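You operate a simulated robot arm through the tools that you are given. There is no shell and no other tool. Be economical: measure what you need, move in short steps, check, and stop when the job is done.

You run a simulated robot arm. Do the job below in one go: nothing can be reset, and whatever is moved stays where it is left.

TASK
Polish the grey spare worm on the black table mat, then oil it.
Fine: black pad with paste from the white paste block, then the yellow rag as it lies, already wet from the brown oil sponge; both back.

Only the result counts: the job must be done as asked and must still hold three seconds after the hand-in. Knocking over, shifting, dropping, spilling or breaking anything else fails it.

THE ROBOT
A 5-joint arm with a two-finger parallel gripper, fixed in place. Base frame: the origin is at the foot of the arm, x ahead of it, y to its left, z up; the work surface is at about z = 0. Readings come in m, degrees, newtons and seconds.
With the tool pointing down near the work surface it reaches from about 0.26 to 0.68 m from the base axis. Its first joint turns from -66.0 to 66.0 degrees. The tool tilts only in the upright plane through the base axis and itself; it spins freely about its own axis. Payload 2.9 kg.
The tool frame sits at the grasp point between the pads (the TCP): z along the fingers, y along the line on which they close. The tips reach 0.03 m beyond it. Largest opening 0.11 m; finger width 0.02, thickness 0.01; the body of the gripper, 0.048 by 0.112 m, starts 0.055 m behind the TCP.
Orientation is told as [roll, pitch, yaw] about the base's x, y, z axes, in that order, counted from this pose: with the fingers straight down and closing along the base's y, the tool's x points along the base's -x, its y along +y and its z along -z.

THE INTERFACE
- The arm moves only by the tool jog_arm. Its argument "rows" is a list that holds one entry, the list of rows, each a list of 6 numbers: the shift along the tool's x, y, z in units of 150 mm (1.0 is 150 mm), then the turn, a rotation vector about the tool's x, y, z in units of 45 degrees (1.0 is 45 degrees). In form: [[[x, y, z, rx, ry, rz], ...]]. A call has 1 to 20 rows; each row is the pose to reach, as a shift and turn from the pose commanded when the call began, along the tool's axes at that moment. "jaw" is the gripper command, from -1 (fully open) to 1 (shut), values between in proportion, set as the call begins (left out, the last holds). A call with a number of a shift or a turn outside -1 to 1 is refused whole. Each row takes 0.2 s and may step no farther than 0.05 m and 8.6 degrees from the row before; otherwise, or with a gripper value out of range, the whole call is refused. A pose out of reach is approached as far as the arm can. The call stops where the force on the tool passes 60 N (or 10 N more than at its start, if that is more) or the arm is blocked; 0.2 s more then pass. The fingers move at their own pace (about 0.108 m/s each) and stop on an object; they squeeze with about 40 N. The grip force told is the motor's: it shows also when the fingers shut on nothing. Time passes only in rows, and 0.2 s behind the last, so rows that repeat a pose let the fingers close. The reply holds the time, the measured pose of the TCP, the force on the tool along the base axes, the opening and the grip force, in the units named above and with some noise, and new pictures: "pictures" is both (left out), scene, wrist or none.
- Cameras (640 x 400 px; columns grow to the right, rows downward): "scene" is fixed at [0.0288, -0.4528, 0.5967]; the picture's right is [0.81, -0.58, 0.00], its down [-0.38, -0.53, -0.76] and it looks along [0.44, 0.62, -0.65] (base axes); focal length 266 px, centre (320, 200). "wrist" rides on the gripper at [0.072, 0.017, -0.103] in the tool frame; the picture's right is [-0.23, 0.97, 0.00], its down [-0.76, -0.18, -0.62] and it looks along [-0.61, -0.14, 0.78] (tool axes); focal length 222 px, centre (320, 200). There is no depth. A picture from a camera that has moved, and an enlarged one, comes with that camera's place and axes in the base frame and with its lens.
- close_up(camera, box): a new picture of the part [left, top, right, bottom] of that camera's present view, enlarged. It takes no simulated time.
- sign_off(): hands the job in; it is judged then, once.

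Go step by step. Nothing tells you positions but the pictures and the camera data: compare them with the known pose of the tool, close in by small moves and look again before you grip or let go. The budget is 120 turns and 170 pictures, counting those below and the enlarged ones. Unless the task says otherwise, let go and move clear before handing in, and close with one line.

The tools are called after "Request:" by a JSON object that holds its "api" and its "payload". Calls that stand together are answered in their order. jog_arm: Moves the arm, as the interface text tells. Its arguments: {"type":"object","properties":{"rows":{"type":"array"},"jaw":{"type":"number"},"pictures":{"type":"string","enum":["both","scene","wrist","none"]}},"required":["rows"]} The other tools are called the same way: close_up (camera, box) takes an enlarged picture of a part of a camera's view; sign_off () hands the job in.

At the start:

```text
time_s: 0.0
position: [0.4052, 0.1578, 0.3599]
ee_rot: [0.1, 0.0, 0.0]
wrist_force: [0.5, -0.1, 0.4]
finger_gap: 0.1101
grasp_force: 0.1
```

scene: 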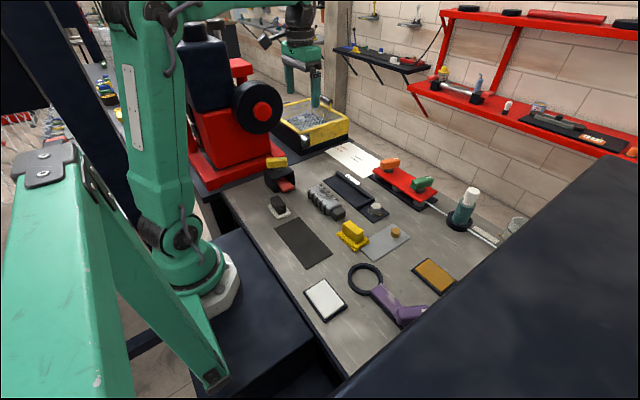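
wrist: 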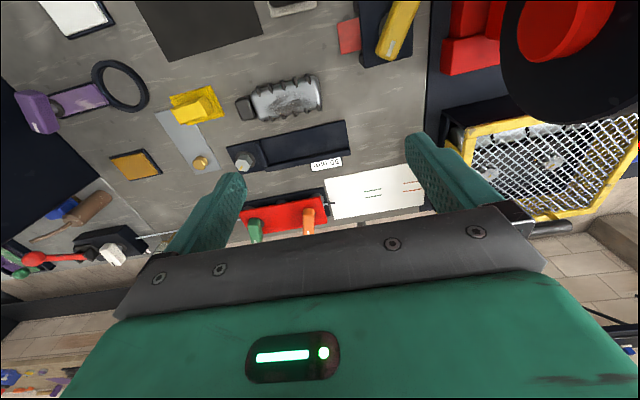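

I see the bench with a black mat, a grey worm (ribbed part), a white paste block, a brown sponge, a yellow rag with a handle and a black pad. I'll look closer before moving.

Request:
{"api": "close_up", "payload": {"camera": "scene", "box": [230, 140, 390, 240]}}

Request:
{"api": "close_up", "payload": {"camera": "scene", "box": [290, 200, 450, 300]}}

Request:
{"api": "close_up", "payload": {"camera": "wrist", "box": [100, 0, 420, 200]}}

```text
4.00 times, centred on (310, 190) of scene
camera zoom: at [0.0288, -0.4528, 0.5967], right [0.81, -0.58, 0.0], down [-0.38, -0.53, -0.76], along [0.44, 0.62, -0.65], focal length 1064 px, centre (360, 240)
```

zoom: 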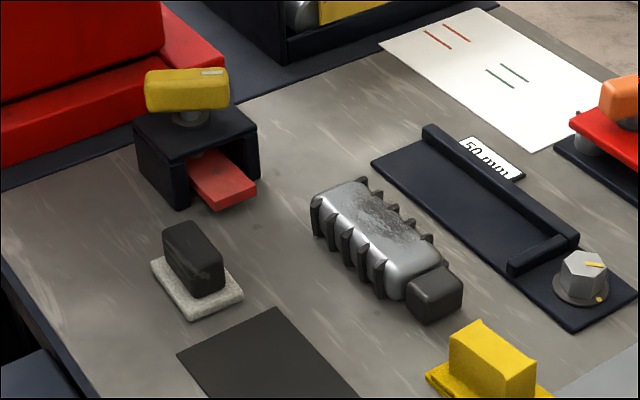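

```text
4.00 times, centred on (370, 250) of scene
camera zoom: at [0.0288, -0.4528, 0.5967], right [0.81, -0.58, 0.0], down [-0.38, -0.53, -0.76], along [0.44, 0.62, -0.65], focal length 1064 px, centre (120, 0)
```

zoom: 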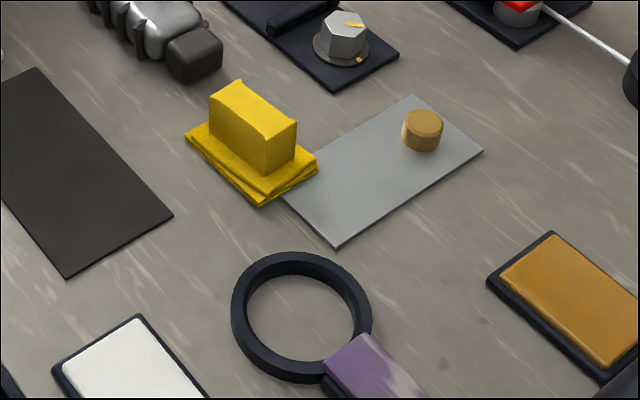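

```text
2.00 times, centred on (260, 100) of wrist
camera zoom: at [0.3332, 0.1742, 0.4638], right [0.23, 0.97, 0.0], down [0.76, -0.18, 0.62], along [0.61, -0.14, -0.78], focal length 444 px, centre (440, 400)
```

zoom: 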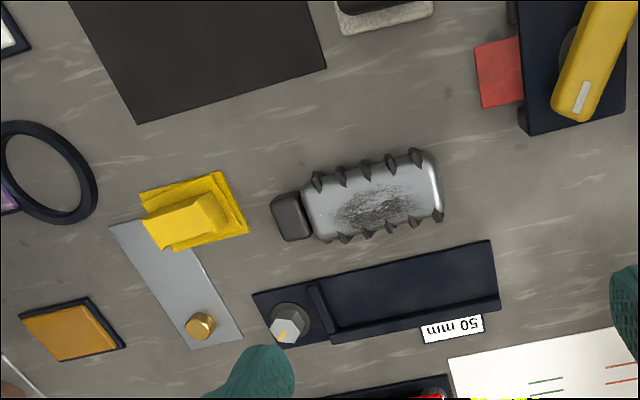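

I want to check whether the only worm is the one on the bench, and what's on the shelves.

Request:
{"api": "close_up", "payload": {"camera": "scene", "box": [430, 60, 640, 190]}}

Request:
{"api": "close_up", "payload": {"camera": "scene", "box": [330, 30, 450, 105]}}

Request:
{"api": "close_up", "payload": {"camera": "scene", "box": [290, 240, 480, 358]}}

Request:
{"api": "close_up", "payload": {"camera": "scene", "box": [350, 140, 530, 250]}}

```text
3.05 times, centred on (535, 125) of scene
camera zoom: at [0.0288, -0.4528, 0.5967], right [0.81, -0.58, 0.0], down [-0.38, -0.53, -0.76], along [0.44, 0.62, -0.65], focal length 811 px, centre (-335, 429)
```

zoom: 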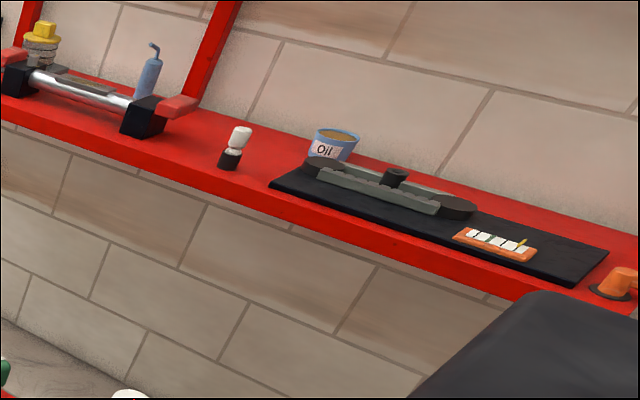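

```text
5.33 times, centred on (390, 68) of scene
camera zoom: at [0.0288, -0.4528, 0.5967], right [0.81, -0.58, 0.0], down [-0.38, -0.53, -0.76], along [0.44, 0.62, -0.65], focal length 1419 px, centre (-53, 907)
```

zoom: 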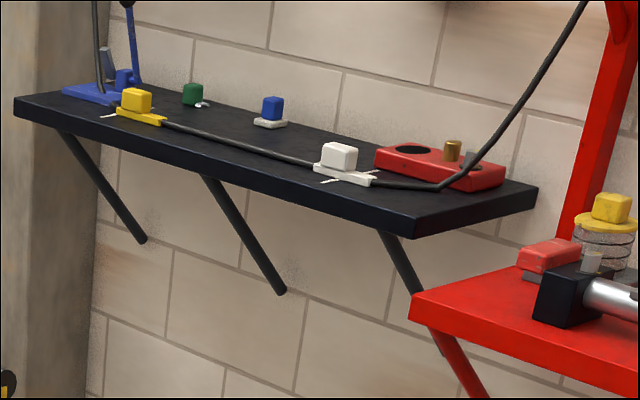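

```text
3.37 times, centred on (385, 299) of scene
camera zoom: at [0.0288, -0.4528, 0.5967], right [0.81, -0.58, 0.0], down [-0.38, -0.53, -0.76], along [0.44, 0.62, -0.65], focal length 896 px, centre (101, -134)
```

zoom: 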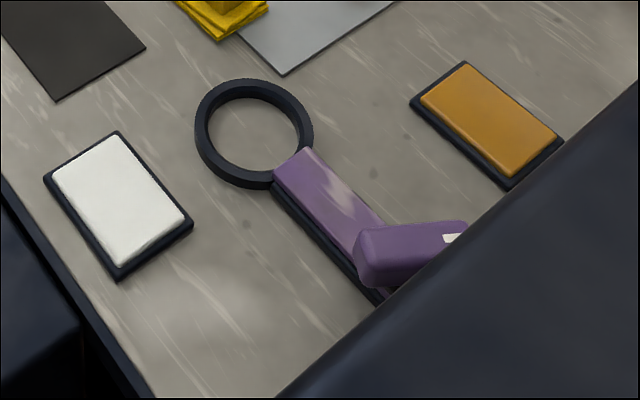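

```text
3.56 times, centred on (440, 195) of scene
camera zoom: at [0.0288, -0.4528, 0.5967], right [0.81, -0.58, 0.0], down [-0.38, -0.53, -0.76], along [0.44, 0.62, -0.65], focal length 946 px, centre (-107, 218)
```

zoom: 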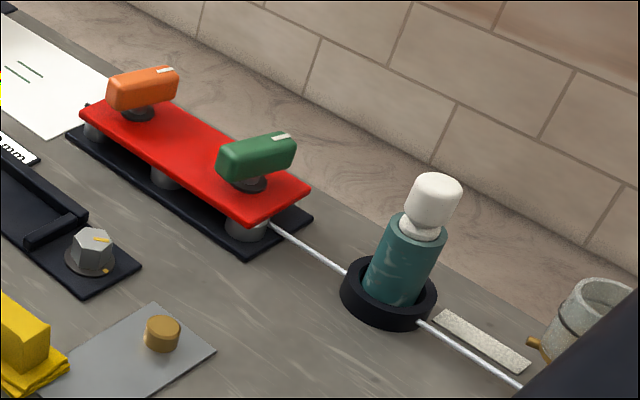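

The worm lies beside the empty black mat, near (0.43, 0.09). The pad (dark block on felt) is near (0.29, 0.14), the mat (0.28, -0.01), the rag (0.40, -0.09) and the paste (0.23, -0.19). I'll drop closer over the worm to measure it.

Request:
{"api": "jog_arm", "payload": {"rows": [[[0, -0.12, 0.25, 0, 0, 0], [0.05, -0.25, 0.5, 0, 0, 0], [0.1, -0.37, 0.72, 0, 0, 0], [0.13, -0.487, 0.9, 0, 0, 0]]], "pictures": "wrist"}}

```text
time_s: 1.0
position: [0.3866, 0.085, 0.2245]
ee_rot: [0.0, 0.0, 0.0]
wrist_force: [-0.4, 0.1, -1.0]
finger_gap: 0.1103
grasp_force: 0.0
camera wrist: at [0.3152, 0.1013, 0.3292], right [0.23, 0.97, 0.0], down [0.76, -0.18, 0.62], along [0.61, -0.14, -0.78], focal length 222 px, centre (320, 200)
```

wrist: 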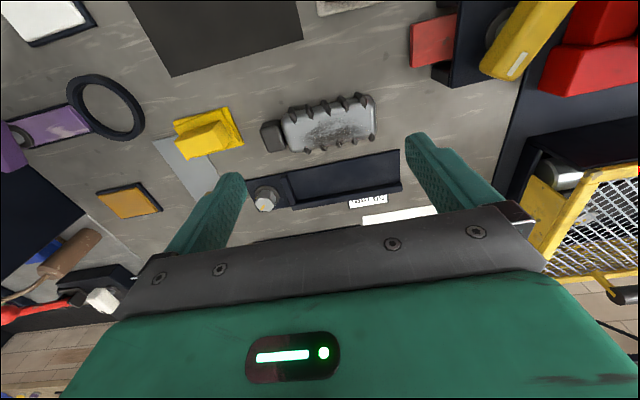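

The worm centre comes out near (0.425, 0.088), lying almost along y, about 0.16 long including its tail block. I'll turn the gripper 90° to close across it.

Request:
{"api": "jog_arm", "payload": {"rows": [[[-0.05, 0, 0, 0, 0, -0.167], [-0.1, 0, 0, 0, 0, -0.333], [-0.15, 0, 0, 0, 0, -0.5], [-0.2, 0, 0, 0, 0, -0.667], [-0.25, 0, 0, 0, 0, -0.833], [-0.26, 0, 0, 0, 0, -1]]], "pictures": "none"}}

Request:
{"api": "jog_arm", "payload": {"rows": [[[0, 0, 0, 0, 0, -0.167], [0, 0, 0.1, 0, 0, -0.333], [0, 0, 0.2, 0, 0, -0.5], [0, 0, 0.3, 0, 0, -0.667], [0, 0, 0.4, 0, 0, -0.833], [0, 0, 0.5, 0, 0, -0.97]]], "pictures": "both"}}

```text
time_s: 2.4
position: [0.4237, 0.0844, 0.2253]
ee_rot: [-0.1, 0.1, 45.1]
wrist_force: [-0.4, -0.4, -0.2]
finger_gap: 0.1097
grasp_force: 0.1
```

```text
time_s: 3.8
position: [0.4254, 0.0856, 0.1496]
ee_rot: [-0.1, 0.0, 88.8]
wrist_force: [-0.5, -0.2, 0.0]
finger_gap: 0.11
grasp_force: 0.1
camera wrist: at [0.4075, 0.0128, 0.2539], right [-0.97, 0.25, 0.0], down [0.19, 0.76, 0.62], along [0.15, 0.6, -0.78], focal length 222 px, centre (320, 200)
```

scene: 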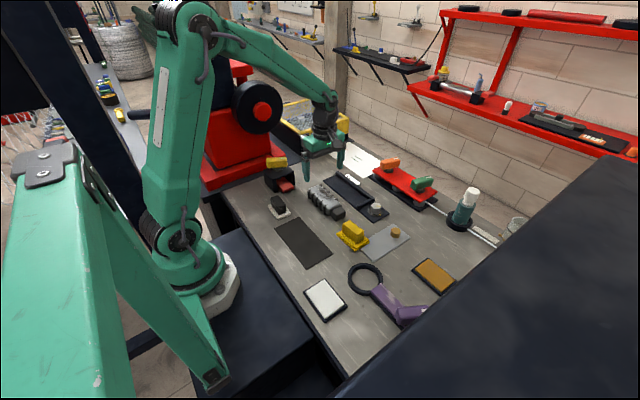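
wrist: 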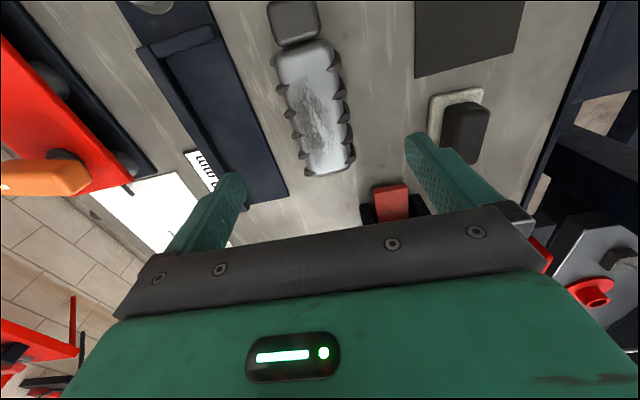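

The worm spans about y 0.0 to 0.157, and it's roughly 0.06 wide and centred at x≈0.427. I'll lower the gripper around the body in steps.

Request:
{"api": "jog_arm", "payload": {"rows": [[[-0.01, -0.013, 0.15, 0, 0, 0], [-0.02, -0.013, 0.3, 0, 0, 0.03], [-0.02, -0.013, 0.45, 0, 0, 0.03], [-0.02, -0.013, 0.55, 0, 0, 0.03]]], "jaw": -0.7, "pictures": "both"}}

Request:
{"api": "close_up", "payload": {"camera": "scene", "box": [270, 130, 390, 230]}}

```text
time_s: 4.8
position: [0.4256, 0.0882, 0.0681]
ee_rot: [-0.1, 0.0, 87.1]
wrist_force: [0.2, -0.8, 0.5]
finger_gap: 0.0934
grasp_force: 0.0
camera wrist: at [0.4064, 0.0156, 0.1714], right [-0.96, 0.27, 0.0], down [0.21, 0.75, 0.62], along [0.17, 0.6, -0.78], focal length 222 px, centre (320, 200)
```

scene: 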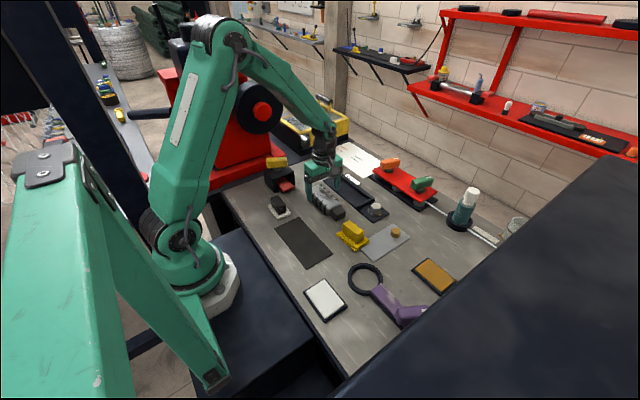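
wrist: 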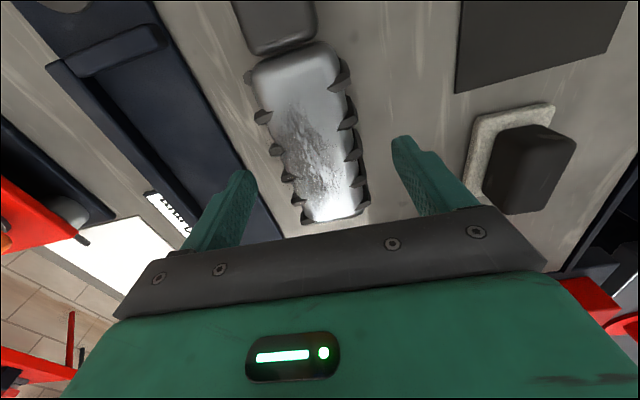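

```text
4.00 times, centred on (330, 180) of scene
camera zoom: at [0.0288, -0.4528, 0.5967], right [0.81, -0.58, 0.0], down [-0.38, -0.53, -0.76], along [0.44, 0.62, -0.65], focal length 1064 px, centre (280, 280)
```

zoom: 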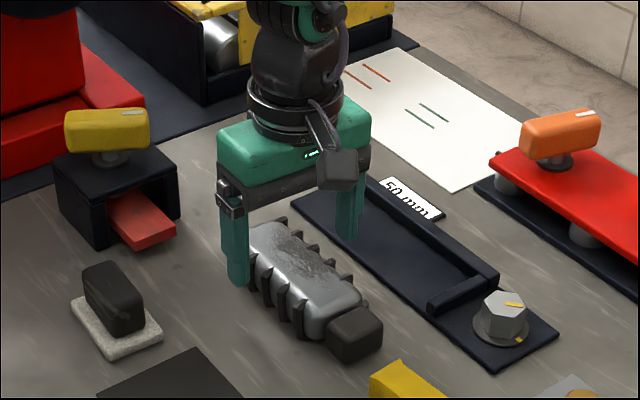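

The fingers straddle the worm cleanly, so I'll lower to z≈0.038 and close.

Request:
{"api": "jog_arm", "payload": {"rows": [[[0.0, -0.013, 0.1, 0, 0, 0], [0, -0.013, 0.2, 0, 0, 0]]], "pictures": "wrist"}}

Request:
{"api": "jog_arm", "payload": {"rows": [[[0, 0, 0, 0, 0, 0], [0, 0, 0, 0, 0, 0], [0, 0, 0, 0, 0, 0]]], "jaw": 1, "pictures": "wrist"}}

```text
time_s: 5.4
position: [0.4283, 0.0881, 0.0372]
ee_rot: [-0.1, 0.0, 87.2]
wrist_force: [0.4, 0.5, 0.5]
finger_gap: 0.0935
grasp_force: 0.0
camera wrist: at [0.4087, 0.0156, 0.1409], right [-0.96, 0.27, 0.0], down [0.21, 0.75, 0.62], along [0.17, 0.6, -0.78], focal length 222 px, centre (320, 200)
```

wrist: 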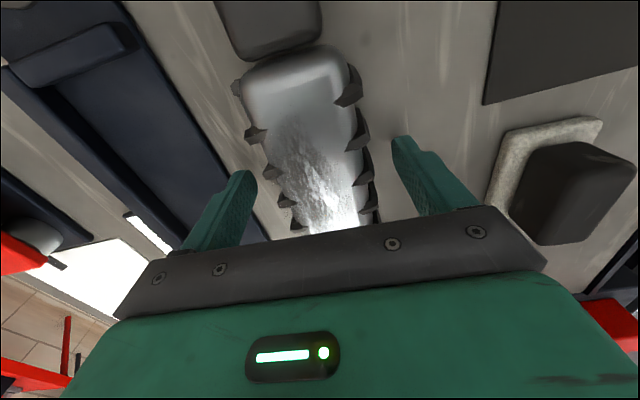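

```text
time_s: 6.2
position: [0.4273, 0.0876, 0.0372]
ee_rot: [0.0, 0.0, 87.3]
wrist_force: [0.3, 0.1, 0.4]
finger_gap: 0.054
grasp_force: 40.3
camera wrist: at [0.4087, 0.0156, 0.141], right [-0.96, 0.27, 0.0], down [0.21, 0.75, 0.62], along [0.17, 0.6, -0.78], focal length 222 px, centre (320, 200)
```

wrist: 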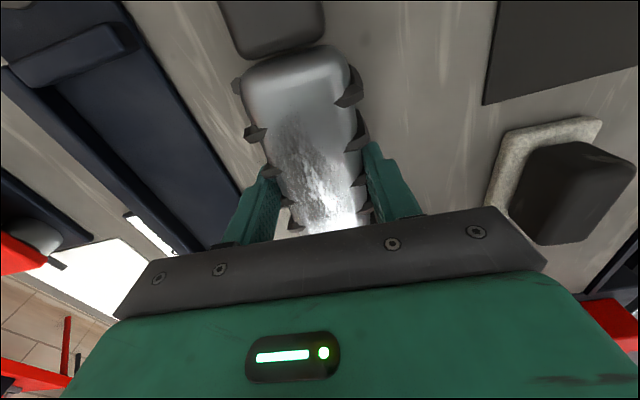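

Gripped at 54 mm. I'll lift it clear and carry it over the mat.

Request:
{"api": "jog_arm", "payload": {"rows": [[[0, 0, -0.2, 0, 0, 0], [0, 0, -0.4, 0, 0, 0], [0, 0, -0.6, 0, 0, 0], [0.141, 0.231, -0.6, 0, 0, -0.02], [0.282, 0.462, -0.6, 0, 0, -0.04], [0.423, 0.694, -0.6, 0, 0, -0.06], [0.564, 0.925, -0.6, 0, 0, -0.06], [0.564, 0.925, -0.6, 0, 0, -0.06]]], "pictures": "both"}}

Request:
{"api": "close_up", "payload": {"camera": "scene", "box": [230, 140, 390, 300]}}

```text
time_s: 8.0
position: [0.2834, 0.0095, 0.1285]
ee_rot: [0.1, -0.1, 90.0]
wrist_force: [0.2, 0.2, -6.9]
finger_gap: 0.0537
grasp_force: 39.9
camera wrist: at [0.2686, -0.0637, 0.2331], right [-0.97, 0.23, 0.0], down [0.18, 0.76, 0.62], along [0.14, 0.61, -0.78], focal length 222 px, centre (320, 200)
```

scene: 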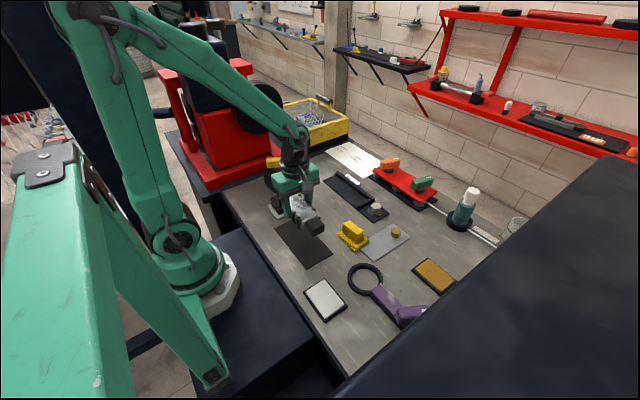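
wrist: 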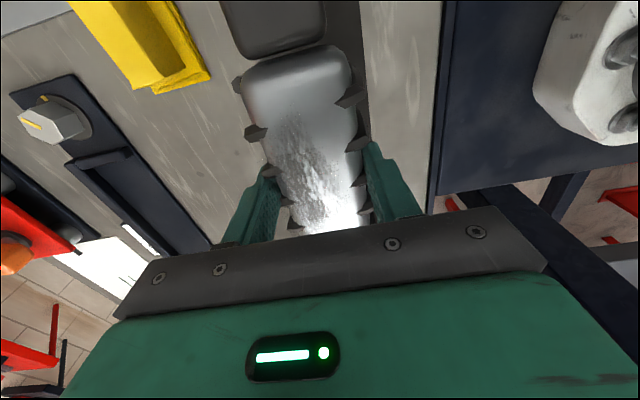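

```text
2.50 times, centred on (310, 220) of scene
camera zoom: at [0.0288, -0.4528, 0.5967], right [0.81, -0.58, 0.0], down [-0.38, -0.53, -0.76], along [0.44, 0.62, -0.65], focal length 665 px, centre (345, 150)
```

zoom: 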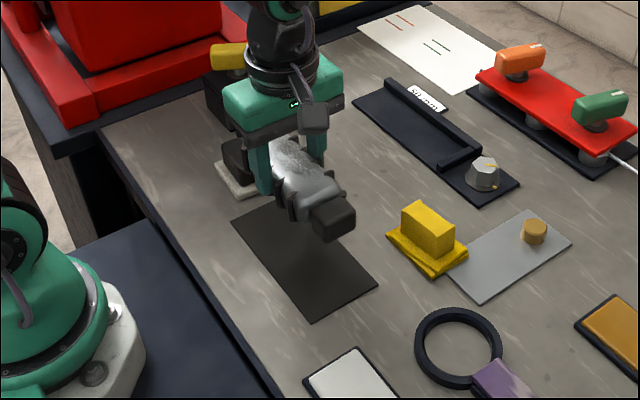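

Over the mat with good margins; lowering onto it.

Request:
{"api": "jog_arm", "payload": {"rows": [[[0, 0, 0.2, 0, 0, 0], [0, 0, 0.4, 0, 0, 0], [0, 0, 0.53, 0, 0, 0], [0, 0, 0.57, 0, 0, 0], [0, 0, 0.59, 0, 0, 0]]], "pictures": "both"}}

Request:
{"api": "close_up", "payload": {"camera": "scene", "box": [240, 160, 370, 280]}}

```text
time_s: 9.2
position: [0.2844, 0.0091, 0.0393]
ee_rot: [-0.1, -0.1, 90.0]
wrist_force: [-11.3, -3.3, 26.5]
finger_gap: 0.0535
grasp_force: 40.2
camera wrist: at [0.269, -0.0635, 0.1433], right [-0.97, 0.23, 0.0], down [0.18, 0.76, 0.62], along [0.14, 0.61, -0.78], focal length 222 px, centre (320, 200)
```

scene: 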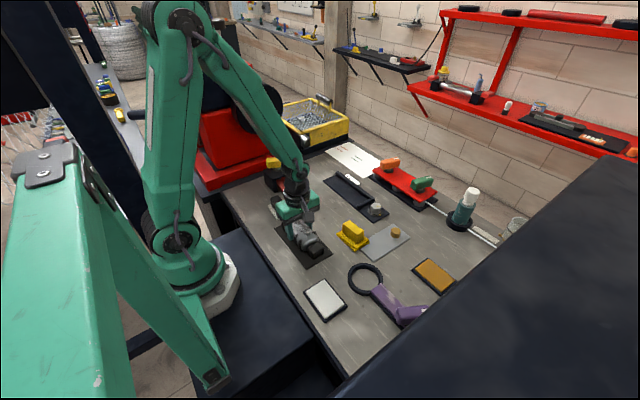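
wrist: 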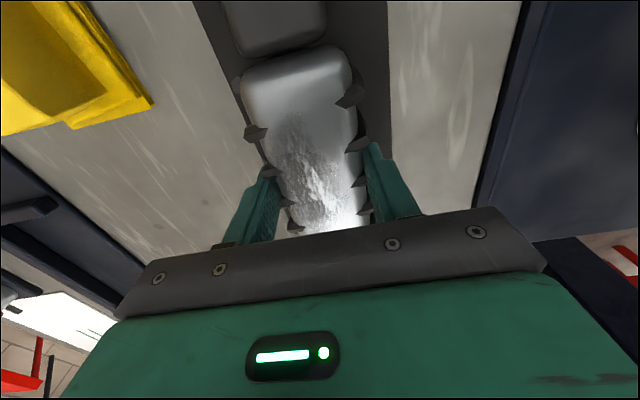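

```text
3.33 times, centred on (305, 220) of scene
camera zoom: at [0.0287, -0.4528, 0.5967], right [0.81, -0.58, 0.0], down [-0.38, -0.53, -0.76], along [0.44, 0.62, -0.65], focal length 887 px, centre (370, 133)
```

zoom: 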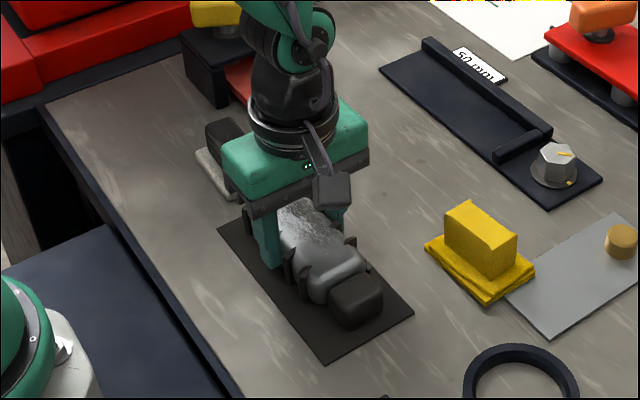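

The worm rests on the mat. I'll release it and lift straight up.

Request:
{"api": "jog_arm", "payload": {"rows": [[[0, 0, -0.008, 0, 0, 0], [0, 0, -0.008, 0, 0, 0]]], "pictures": "none"}}

Request:
{"api": "jog_arm", "payload": {"rows": [[[0, 0, 0, 0, 0, 0], [0, 0, 0, 0, 0, 0], [0, 0, -0.15, 0, 0, 0], [0, 0, -0.4, 0, 0, 0], [0, 0, -0.65, 0, 0, 0]]], "jaw": -0.5, "pictures": "both"}}

Request:
{"api": "close_up", "payload": {"camera": "scene", "box": [230, 160, 390, 280]}}

```text
time_s: 9.8
position: [0.2854, 0.0098, 0.0419]
ee_rot: [0.1, 0.1, 90.0]
wrist_force: [0.3, -0.1, -5.8]
finger_gap: 0.0537
grasp_force: 40.0
```

```text
time_s: 11.0
position: [0.2867, 0.0093, 0.1379]
ee_rot: [0.0, 0.0, 89.9]
wrist_force: [0.9, 0.4, 0.8]
finger_gap: 0.0828
grasp_force: 0.1
camera wrist: at [0.2701, -0.0631, 0.2421], right [-0.97, 0.23, 0.0], down [0.18, 0.76, 0.62], along [0.14, 0.61, -0.78], focal length 222 px, centre (320, 200)
```

scene: 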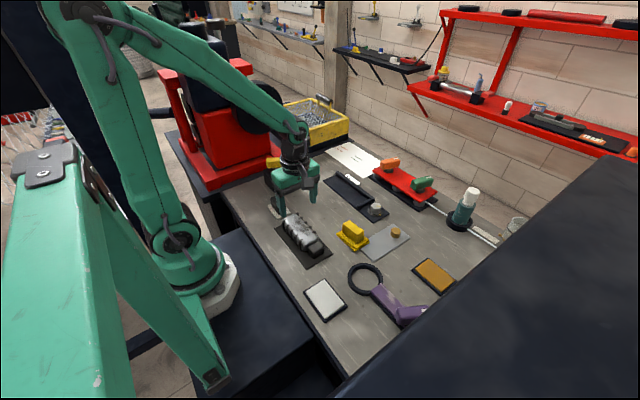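
wrist: 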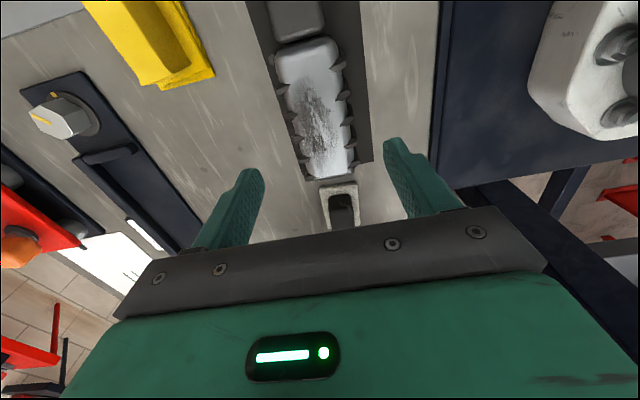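

```text
3.33 times, centred on (310, 220) of scene
camera zoom: at [0.0288, -0.4528, 0.5967], right [0.81, -0.58, 0.0], down [-0.38, -0.53, -0.76], along [0.44, 0.62, -0.65], focal length 887 px, centre (353, 133)
```

zoom: 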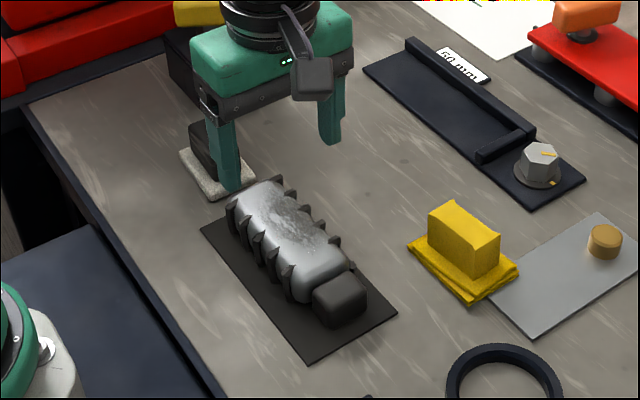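

The worm now lies on the mat with its rough patch up. Next is the pad: I'll move above it and measure.

Request:
{"api": "jog_arm", "payload": {"rows": [[[-0.28, 0, 0, 0, 0, 0], [-0.56, 0, 0, 0, 0, 0], [-0.83, 0, 0, 0, 0, 0], [-0.83, 0, 0, 0, 0, 0]]], "pictures": "wrist"}}

Request:
{"api": "close_up", "payload": {"camera": "wrist", "box": [240, 0, 400, 200]}}

Request:
{"api": "close_up", "payload": {"camera": "scene", "box": [230, 140, 330, 240]}}

```text
time_s: 12.0
position: [0.2839, 0.1344, 0.1397]
ee_rot: [0.1, 0.0, 89.9]
wrist_force: [0.1, -0.3, -0.1]
finger_gap: 0.0825
grasp_force: 0.1
camera wrist: at [0.268, 0.061, 0.2445], right [-0.97, 0.23, 0.0], down [0.18, 0.76, 0.62], along [0.14, 0.61, -0.78], focal length 222 px, centre (320, 200)
```

wrist: 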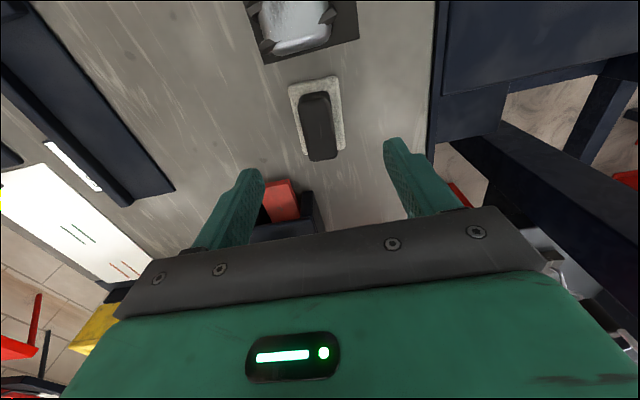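

```text
2.00 times, centred on (320, 100) of wrist
camera zoom: at [0.268, 0.061, 0.2445], right [-0.97, 0.23, 0.0], down [0.18, 0.76, 0.62], along [0.14, 0.61, -0.78], focal length 444 px, centre (320, 400)
```

zoom: 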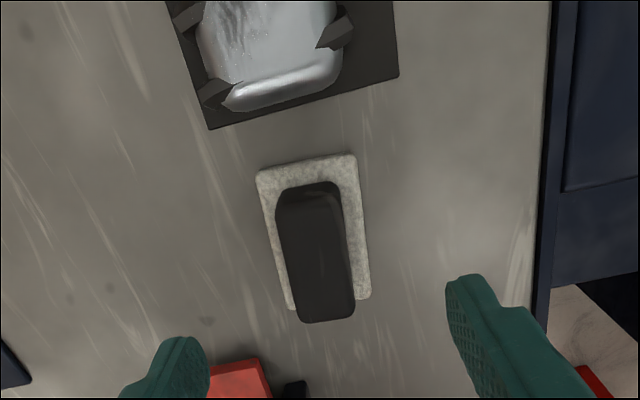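

```text
4.00 times, centred on (280, 190) of scene
camera zoom: at [0.0288, -0.4528, 0.5967], right [0.81, -0.58, 0.0], down [-0.38, -0.53, -0.76], along [0.44, 0.62, -0.65], focal length 1064 px, centre (480, 240)
```

zoom: 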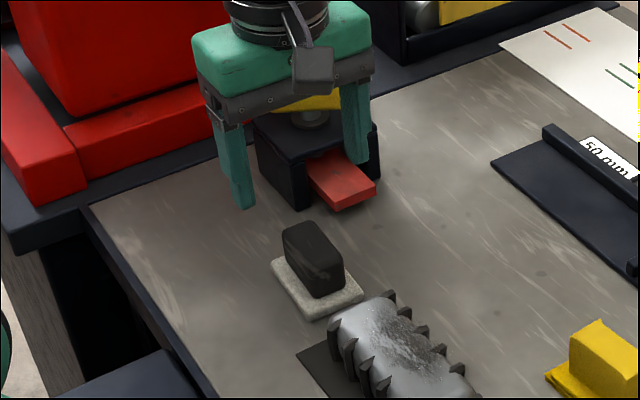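

The pad centre is near (0.286, 0.139), turned about 4°, with the handle along y. I'll lower around the handle.

Request:
{"api": "jog_arm", "payload": {"rows": [[[-0.033, -0.005, 0.15, 0, 0, 0.05], [-0.033, -0.005, 0.3, 0, 0, 0.09], [-0.033, -0.005, 0.4, 0, 0, 0.09]]], "jaw": -0.3, "pictures": "wrist"}}

Request:
{"api": "close_up", "payload": {"camera": "scene", "box": [230, 140, 330, 240]}}

```text
time_s: 12.8
position: [0.2851, 0.1385, 0.0796]
ee_rot: [0.0, 0.0, 85.9]
wrist_force: [-0.6, -0.1, -0.1]
finger_gap: 0.0715
grasp_force: 0.0
camera wrist: at [0.2645, 0.0667, 0.1829], right [-0.96, 0.3, 0.0], down [0.23, 0.75, 0.62], along [0.18, 0.6, -0.78], focal length 222 px, centre (320, 200)
```

wrist: 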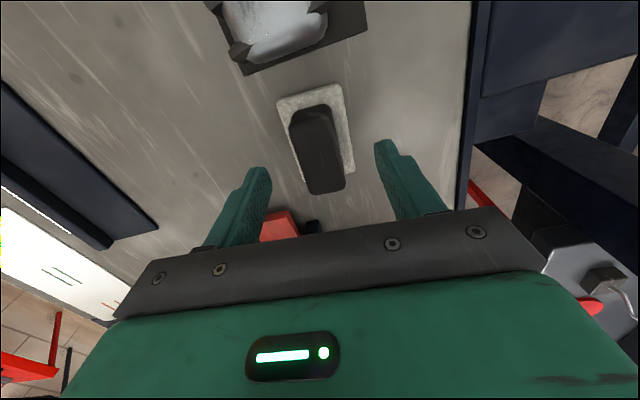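

```text
4.00 times, centred on (280, 190) of scene
camera zoom: at [0.0288, -0.4528, 0.5967], right [0.81, -0.58, 0.0], down [-0.38, -0.53, -0.76], along [0.44, 0.62, -0.65], focal length 1064 px, centre (480, 240)
```

zoom: 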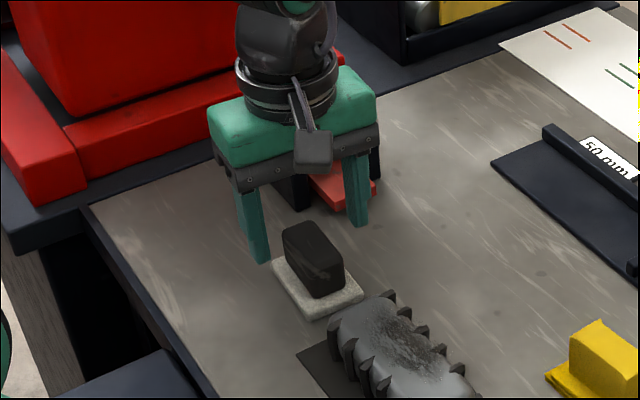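

The pad measures at (0.285, 0.137), directly under the tool. I'll lower the last 30 mm and close.

Request:
{"api": "jog_arm", "payload": {"rows": [[[0.005, 0, 0.1, 0, 0, 0], [0.005, 0, 0.2, 0, 0, 0]]], "pictures": "wrist"}}

Request:
{"api": "close_up", "payload": {"camera": "scene", "box": [230, 140, 330, 240]}}

```text
time_s: 13.4
position: [0.2866, 0.1376, 0.0487]
ee_rot: [0.0, 0.0, 86.0]
wrist_force: [-0.2, 0.4, 0.0]
finger_gap: 0.0717
grasp_force: 0.1
camera wrist: at [0.2642, 0.0668, 0.1524], right [-0.96, 0.3, 0.0], down [0.23, 0.75, 0.62], along [0.18, 0.6, -0.78], focal length 222 px, centre (320, 200)
```

wrist: 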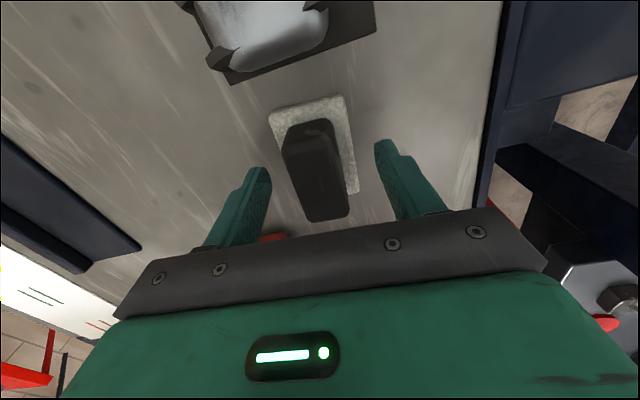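

```text
4.00 times, centred on (280, 190) of scene
camera zoom: at [0.0288, -0.4528, 0.5967], right [0.81, -0.58, 0.0], down [-0.38, -0.53, -0.76], along [0.44, 0.62, -0.65], focal length 1064 px, centre (480, 240)
```

zoom: 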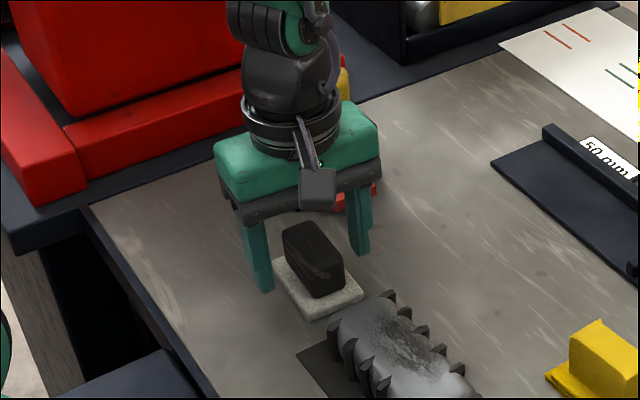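

Request:
{"api": "jog_arm", "payload": {"rows": [[[0, 0, 0, 0, 0, 0], [0, 0, 0, 0, 0, 0], [0, 0, 0, 0, 0, 0]]], "jaw": 1, "pictures": "none"}}

Request:
{"api": "jog_arm", "payload": {"rows": [[[0, 0, -0.1, 0, 0, 0], [0, 0, -0.3, 0, 0, 0], [0, 0, -0.5, 0, 0, 0]]], "pictures": "both"}}

Request:
{"api": "close_up", "payload": {"camera": "scene", "box": [230, 120, 350, 240]}}

```text
time_s: 14.2
position: [0.285, 0.1388, 0.049]
ee_rot: [0.1, 0.1, 85.9]
wrist_force: [0.2, 0.1, 1.0]
finger_gap: 0.0296
grasp_force: 40.2
```

```text
time_s: 15.0
position: [0.2842, 0.1381, 0.1228]
ee_rot: [0.0, 0.0, 85.7]
wrist_force: [0.1, 0.5, -1.3]
finger_gap: 0.0294
grasp_force: 40.4
camera wrist: at [0.2647, 0.0659, 0.2272], right [-0.96, 0.3, 0.0], down [0.23, 0.75, 0.62], along [0.18, 0.6, -0.78], focal length 222 px, centre (320, 200)
```

scene: 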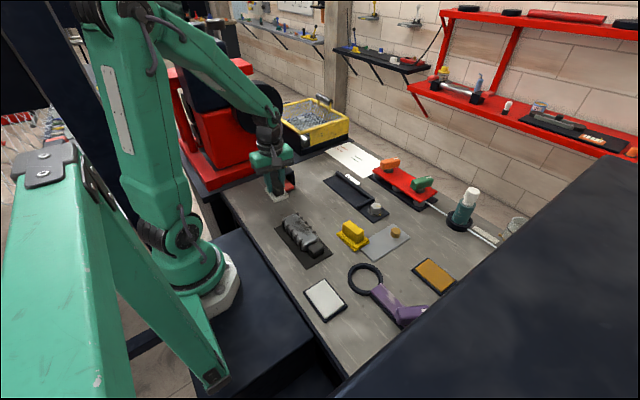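
wrist: 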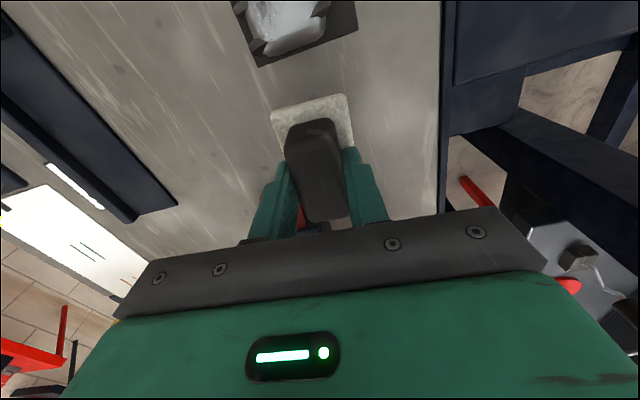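

```text
3.33 times, centred on (290, 180) of scene
camera zoom: at [0.0288, -0.4528, 0.5967], right [0.81, -0.58, 0.0], down [-0.38, -0.53, -0.76], along [0.44, 0.62, -0.65], focal length 887 px, centre (420, 267)
```

zoom: 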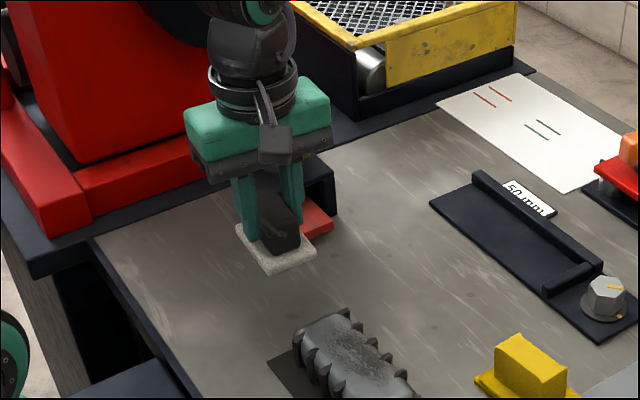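

Pad held. I'll carry it at height over the worm to the paste block at about (0.227, -0.193).

Request:
{"api": "jog_arm", "payload": {"rows": [[[0.31, -0.023, 0, 0, 0, -0.03], [0.62, -0.045, 0, 0, 0, -0.06], [0.931, -0.068, 0, 0, 0, -0.09]]], "pictures": "none"}}

Request:
{"api": "jog_arm", "payload": {"rows": [[[0.27, 0.04, 0, 0, 0, 0], [0.54, 0.09, 0, 0, 0, 0], [0.8, 0.133, 0, 0, 0, 0]]], "pictures": "none"}}

Request:
{"api": "jog_arm", "payload": {"rows": [[[0.24, 0.13, 0, 0, 0, 0], [0.473, 0.253, 0, 0, 0, 0], [0.473, 0.253, 0, 0, 0, 0]]], "pictures": "both"}}

Request:
{"api": "close_up", "payload": {"camera": "scene", "box": [260, 200, 400, 340]}}

```text
time_s: 15.8
position: [0.2852, -0.001, 0.1249]
ee_rot: [0.1, 0.0, 89.9]
wrist_force: [-0.6, -0.6, -1.7]
finger_gap: 0.0293
grasp_force: 40.1
```

```text
time_s: 16.6
position: [0.2658, -0.1235, 0.1238]
ee_rot: [-0.1, -0.1, 90.1]
wrist_force: [-0.2, -0.7, -0.6]
finger_gap: 0.0294
grasp_force: 39.4
```

```text
time_s: 17.4
position: [0.2281, -0.1937, 0.1244]
ee_rot: [0.1, 0.0, 90.0]
wrist_force: [-0.4, -1.3, -1.1]
finger_gap: 0.0293
grasp_force: 39.9
camera wrist: at [0.2134, -0.2661, 0.2267], right [-0.97, 0.23, 0.0], down [0.18, 0.76, 0.62], along [0.14, 0.61, -0.78], focal length 222 px, centre (320, 200)
```

scene: 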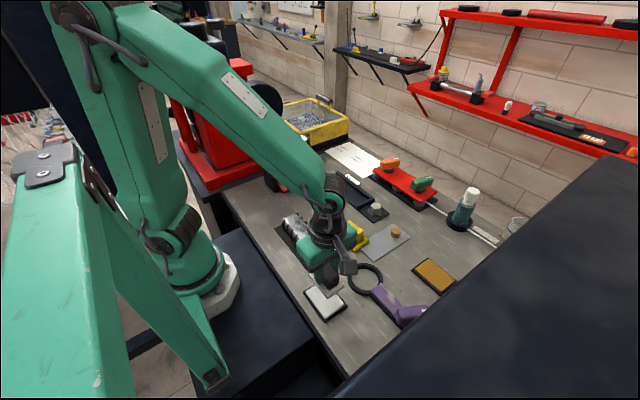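
wrist: 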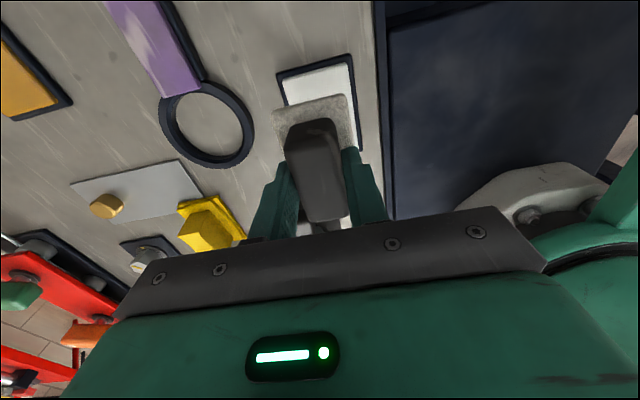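

```text
2.86 times, centred on (330, 270) of scene
camera zoom: at [0.0288, -0.4528, 0.5967], right [0.81, -0.58, 0.0], down [-0.38, -0.53, -0.76], along [0.44, 0.62, -0.65], focal length 760 px, centre (291, 0)
```

zoom: 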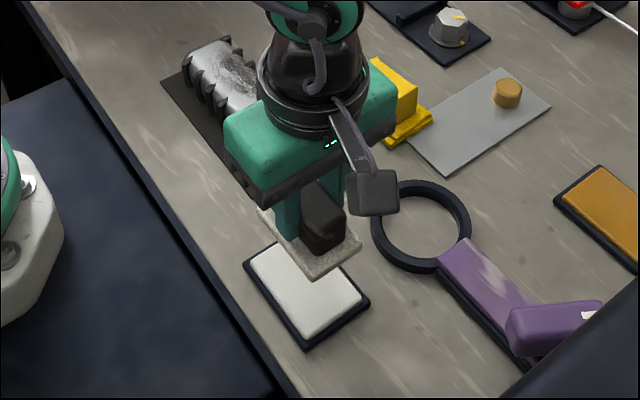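

Above the paste block and aligned. I'll press down gently in small steps.

Request:
{"api": "jog_arm", "payload": {"rows": [[[0, 0.007, 0.18, 0, 0, 0], [0.01, 0.01, 0.36, 0, 0, 0], [0.01, 0.01, 0.38, 0, 0, 0]]], "pictures": "none"}}

Request:
{"api": "close_up", "payload": {"camera": "scene", "box": [290, 230, 390, 330]}}

```text
time_s: 18.2
position: [0.2268, -0.1947, 0.0655]
ee_rot: [0.0, -0.1, 90.0]
wrist_force: [0.3, 0.4, -1.1]
finger_gap: 0.0293
grasp_force: 40.1
```

```text
4.00 times, centred on (340, 280) of scene
camera zoom: at [0.0288, -0.4528, 0.5967], right [0.81, -0.58, 0.0], down [-0.38, -0.53, -0.76], along [0.44, 0.62, -0.65], focal length 1064 px, centre (240, -120)
```

zoom: 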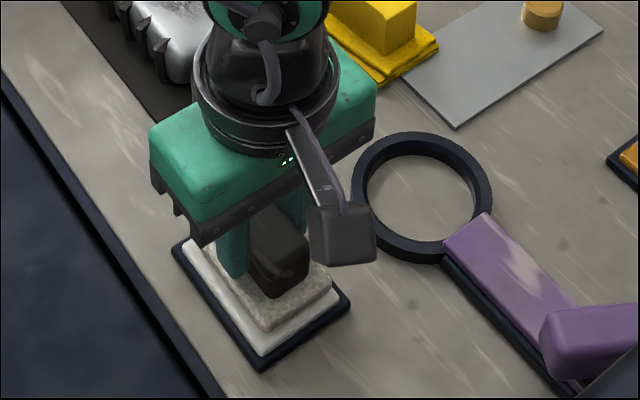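

Request:
{"api": "jog_arm", "payload": {"rows": [[[0, 0, 0.01, 0, 0, 0], [0, 0, 0.02, 0, 0, 0], [0, 0, 0.03, 0, 0, 0]]], "pictures": "none"}}

```text
time_s: 19.0
position: [0.2279, -0.1947, 0.0613]
ee_rot: [0.0, 0.0, 90.0]
wrist_force: [-3.0, 5.8, 20.5]
finger_gap: 0.0293
grasp_force: 39.6
```

Contact at about 20 N. I'll hold briefly, lift, and inspect the felt.

Request:
{"api": "jog_arm", "payload": {"rows": [[[0, 0, 0, 0, 0, 0], [0, 0, 0, 0, 0, 0], [0, 0, -0.05, 0, 0, 0], [0, 0, -0.25, 0, 0, 0], [0, 0, -0.42, 0, 0, 0]]], "pictures": "scene"}}

Request:
{"api": "close_up", "payload": {"camera": "scene", "box": [290, 230, 390, 330]}}

Request:
{"api": "close_up", "payload": {"camera": "wrist", "box": [240, 30, 400, 240]}}

```text
time_s: 20.2
position: [0.2286, -0.1945, 0.124]
ee_rot: [0.0, 0.0, 90.0]
wrist_force: [0.9, 0.1, -0.7]
finger_gap: 0.0292
grasp_force: 39.9
```

scene: 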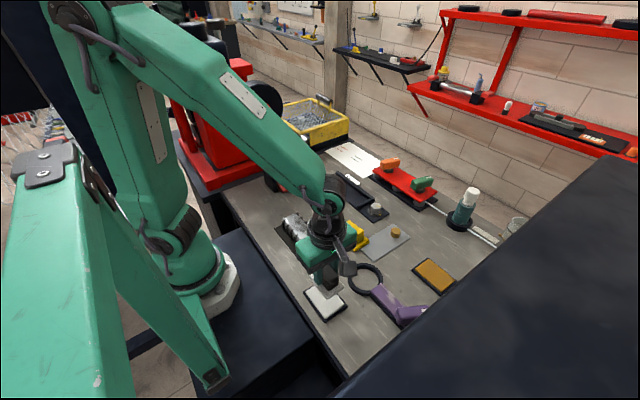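

```text
4.00 times, centred on (340, 280) of scene
camera zoom: at [0.0288, -0.4528, 0.5967], right [0.81, -0.58, 0.0], down [-0.38, -0.53, -0.76], along [0.44, 0.62, -0.65], focal length 1064 px, centre (240, -120)
```

zoom: 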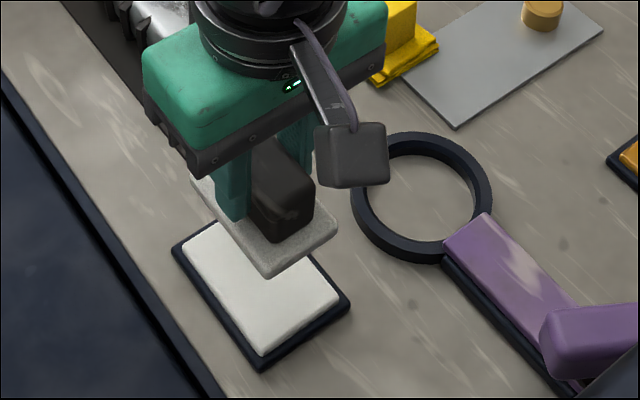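

```text
1.90 times, centred on (320, 135) of wrist
camera zoom: at [0.2109, -0.2678, 0.2276], right [-0.97, 0.23, 0.0], down [0.18, 0.76, 0.62], along [0.14, 0.61, -0.78], focal length 423 px, centre (320, 324)
```

zoom: 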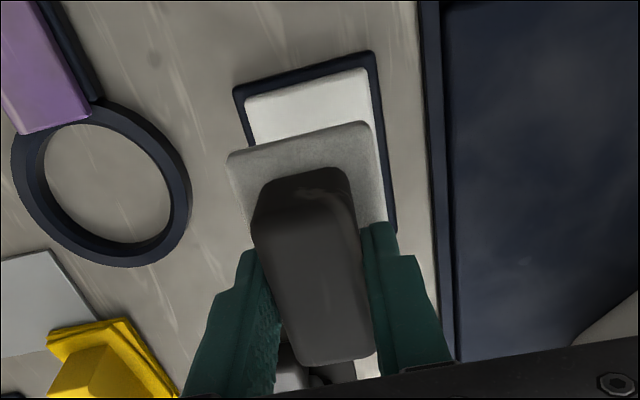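

The felt looks smoother now, consistent with paste. I'll carry it over the worm.

Request:
{"api": "jog_arm", "payload": {"rows": [[[-0.24, -0.124, 0, 0, 0, 0], [-0.473, -0.247, 0, 0, 0, 0]]], "pictures": "none"}}

Request:
{"api": "jog_arm", "payload": {"rows": [[[-0.3, -0.045, 0, 0, 0, 0], [-0.6, -0.09, 0, 0, 0, 0], [-0.893, -0.133, 0, 0, 0, 0], [-0.893, -0.133, 0, 0, 0, 0]]], "pictures": "both"}}

Request:
{"api": "close_up", "payload": {"camera": "scene", "box": [250, 170, 350, 270]}}

```text
time_s: 20.8
position: [0.2649, -0.1238, 0.1233]
ee_rot: [0.0, 0.0, 90.0]
wrist_force: [-0.3, 0.7, -0.9]
finger_gap: 0.0293
grasp_force: 39.8
```

```text
time_s: 21.8
position: [0.2835, 0.0107, 0.1257]
ee_rot: [0.0, 0.1, 90.0]
wrist_force: [-0.4, 0.7, -0.7]
finger_gap: 0.0293
grasp_force: 40.1
camera wrist: at [0.2682, -0.0625, 0.2293], right [-0.97, 0.23, 0.0], down [0.18, 0.76, 0.62], along [0.14, 0.61, -0.78], focal length 222 px, centre (320, 200)
```

scene: 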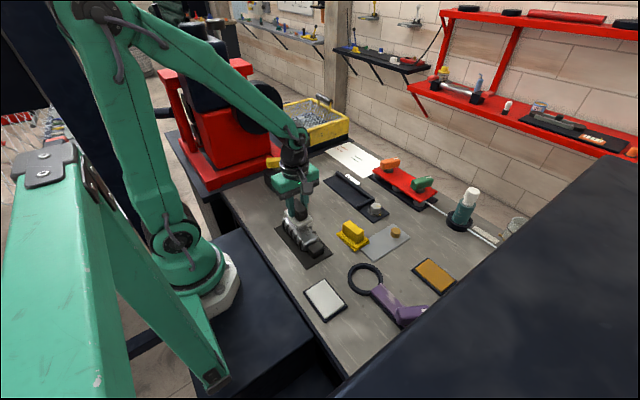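
wrist: 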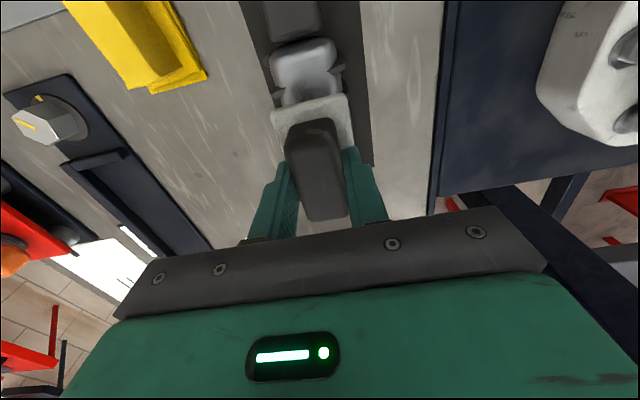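

```text
4.00 times, centred on (300, 220) of scene
camera zoom: at [0.0288, -0.4528, 0.5967], right [0.81, -0.58, 0.0], down [-0.38, -0.53, -0.76], along [0.44, 0.62, -0.65], focal length 1064 px, centre (400, 120)
```

zoom: 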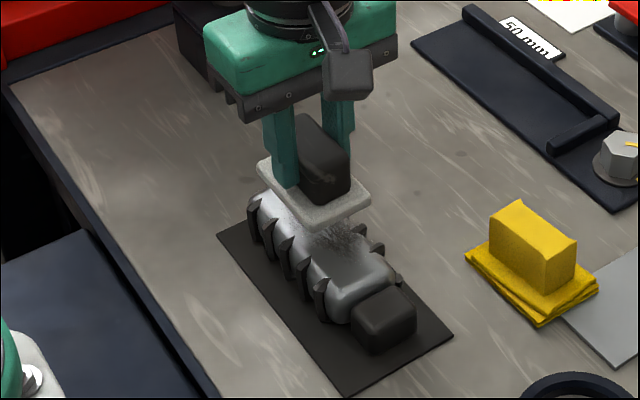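

Request:
{"api": "jog_arm", "payload": {"rows": [[[0, 0, 0.1, 0, 0, 0], [0, 0, 0.14, 0, 0, 0], [0, 0, 0.16, 0, 0, 0]]], "pictures": "none"}}

Request:
{"api": "close_up", "payload": {"camera": "scene", "box": [250, 170, 350, 270]}}

```text
time_s: 22.6
position: [0.2824, 0.0102, 0.101]
ee_rot: [0.1, 0.0, 89.9]
wrist_force: [-0.4, 0.5, -1.2]
finger_gap: 0.0294
grasp_force: 40.2
```

```text
4.00 times, centred on (300, 220) of scene
camera zoom: at [0.0288, -0.4528, 0.5967], right [0.81, -0.58, 0.0], down [-0.38, -0.53, -0.76], along [0.44, 0.62, -0.65], focal length 1064 px, centre (400, 120)
```

zoom: 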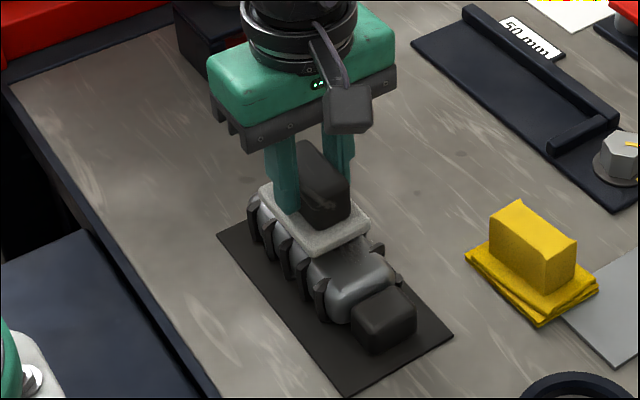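

Request:
{"api": "jog_arm", "payload": {"rows": [[[0, -0.01, 0.013, 0, 0, 0], [0, -0.015, 0.027, 0, 0, 0], [0, -0.015, 0.04, 0, 0, 0]]], "pictures": "none"}}

```text
time_s: 23.4
position: [0.2855, 0.0103, 0.095]
ee_rot: [0.0, 0.0, 90.0]
wrist_force: [0.0, 0.1, -1.1]
finger_gap: 0.0292
grasp_force: 39.7
```

Request:
{"api": "jog_arm", "payload": {"rows": [[[0, 0, 0.01, 0, 0, 0], [0, 0, 0.02, 0, 0, 0]]], "pictures": "none"}}

Request:
{"api": "close_up", "payload": {"camera": "scene", "box": [250, 170, 350, 270]}}

```text
time_s: 24.0
position: [0.2855, 0.011, 0.0919]
ee_rot: [-0.1, 0.0, 90.0]
wrist_force: [-0.3, -0.4, -0.8]
finger_gap: 0.029
grasp_force: 40.1
```

```text
4.00 times, centred on (300, 220) of scene
camera zoom: at [0.0288, -0.4528, 0.5967], right [0.81, -0.58, 0.0], down [-0.38, -0.53, -0.76], along [0.44, 0.62, -0.65], focal length 1064 px, centre (400, 120)
```

zoom: 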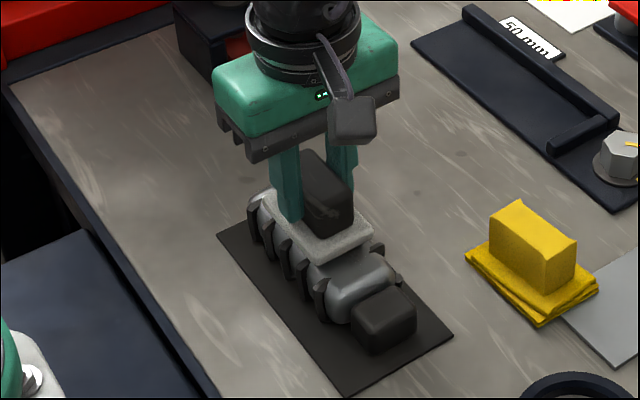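

Request:
{"api": "jog_arm", "payload": {"rows": [[[0, 0, 0.01, 0, 0, 0], [0, 0, 0.02, 0, 0, 0]]], "pictures": "none"}}

```text
time_s: 24.6
position: [0.2854, 0.0107, 0.0881]
ee_rot: [0.0, 0.1, 90.0]
wrist_force: [-0.7, 0.7, -0.1]
finger_gap: 0.0292
grasp_force: 39.8
```

Request:
{"api": "jog_arm", "payload": {"rows": [[[0, 0, 0.008, 0, 0, 0], [0, 0, 0.016, 0, 0, 0]]], "pictures": "none"}}

```text
time_s: 25.2
position: [0.2865, 0.0113, 0.0867]
ee_rot: [0.1, -0.1, 90.0]
wrist_force: [-0.3, -1.4, 1.8]
finger_gap: 0.0292
grasp_force: 40.6
```

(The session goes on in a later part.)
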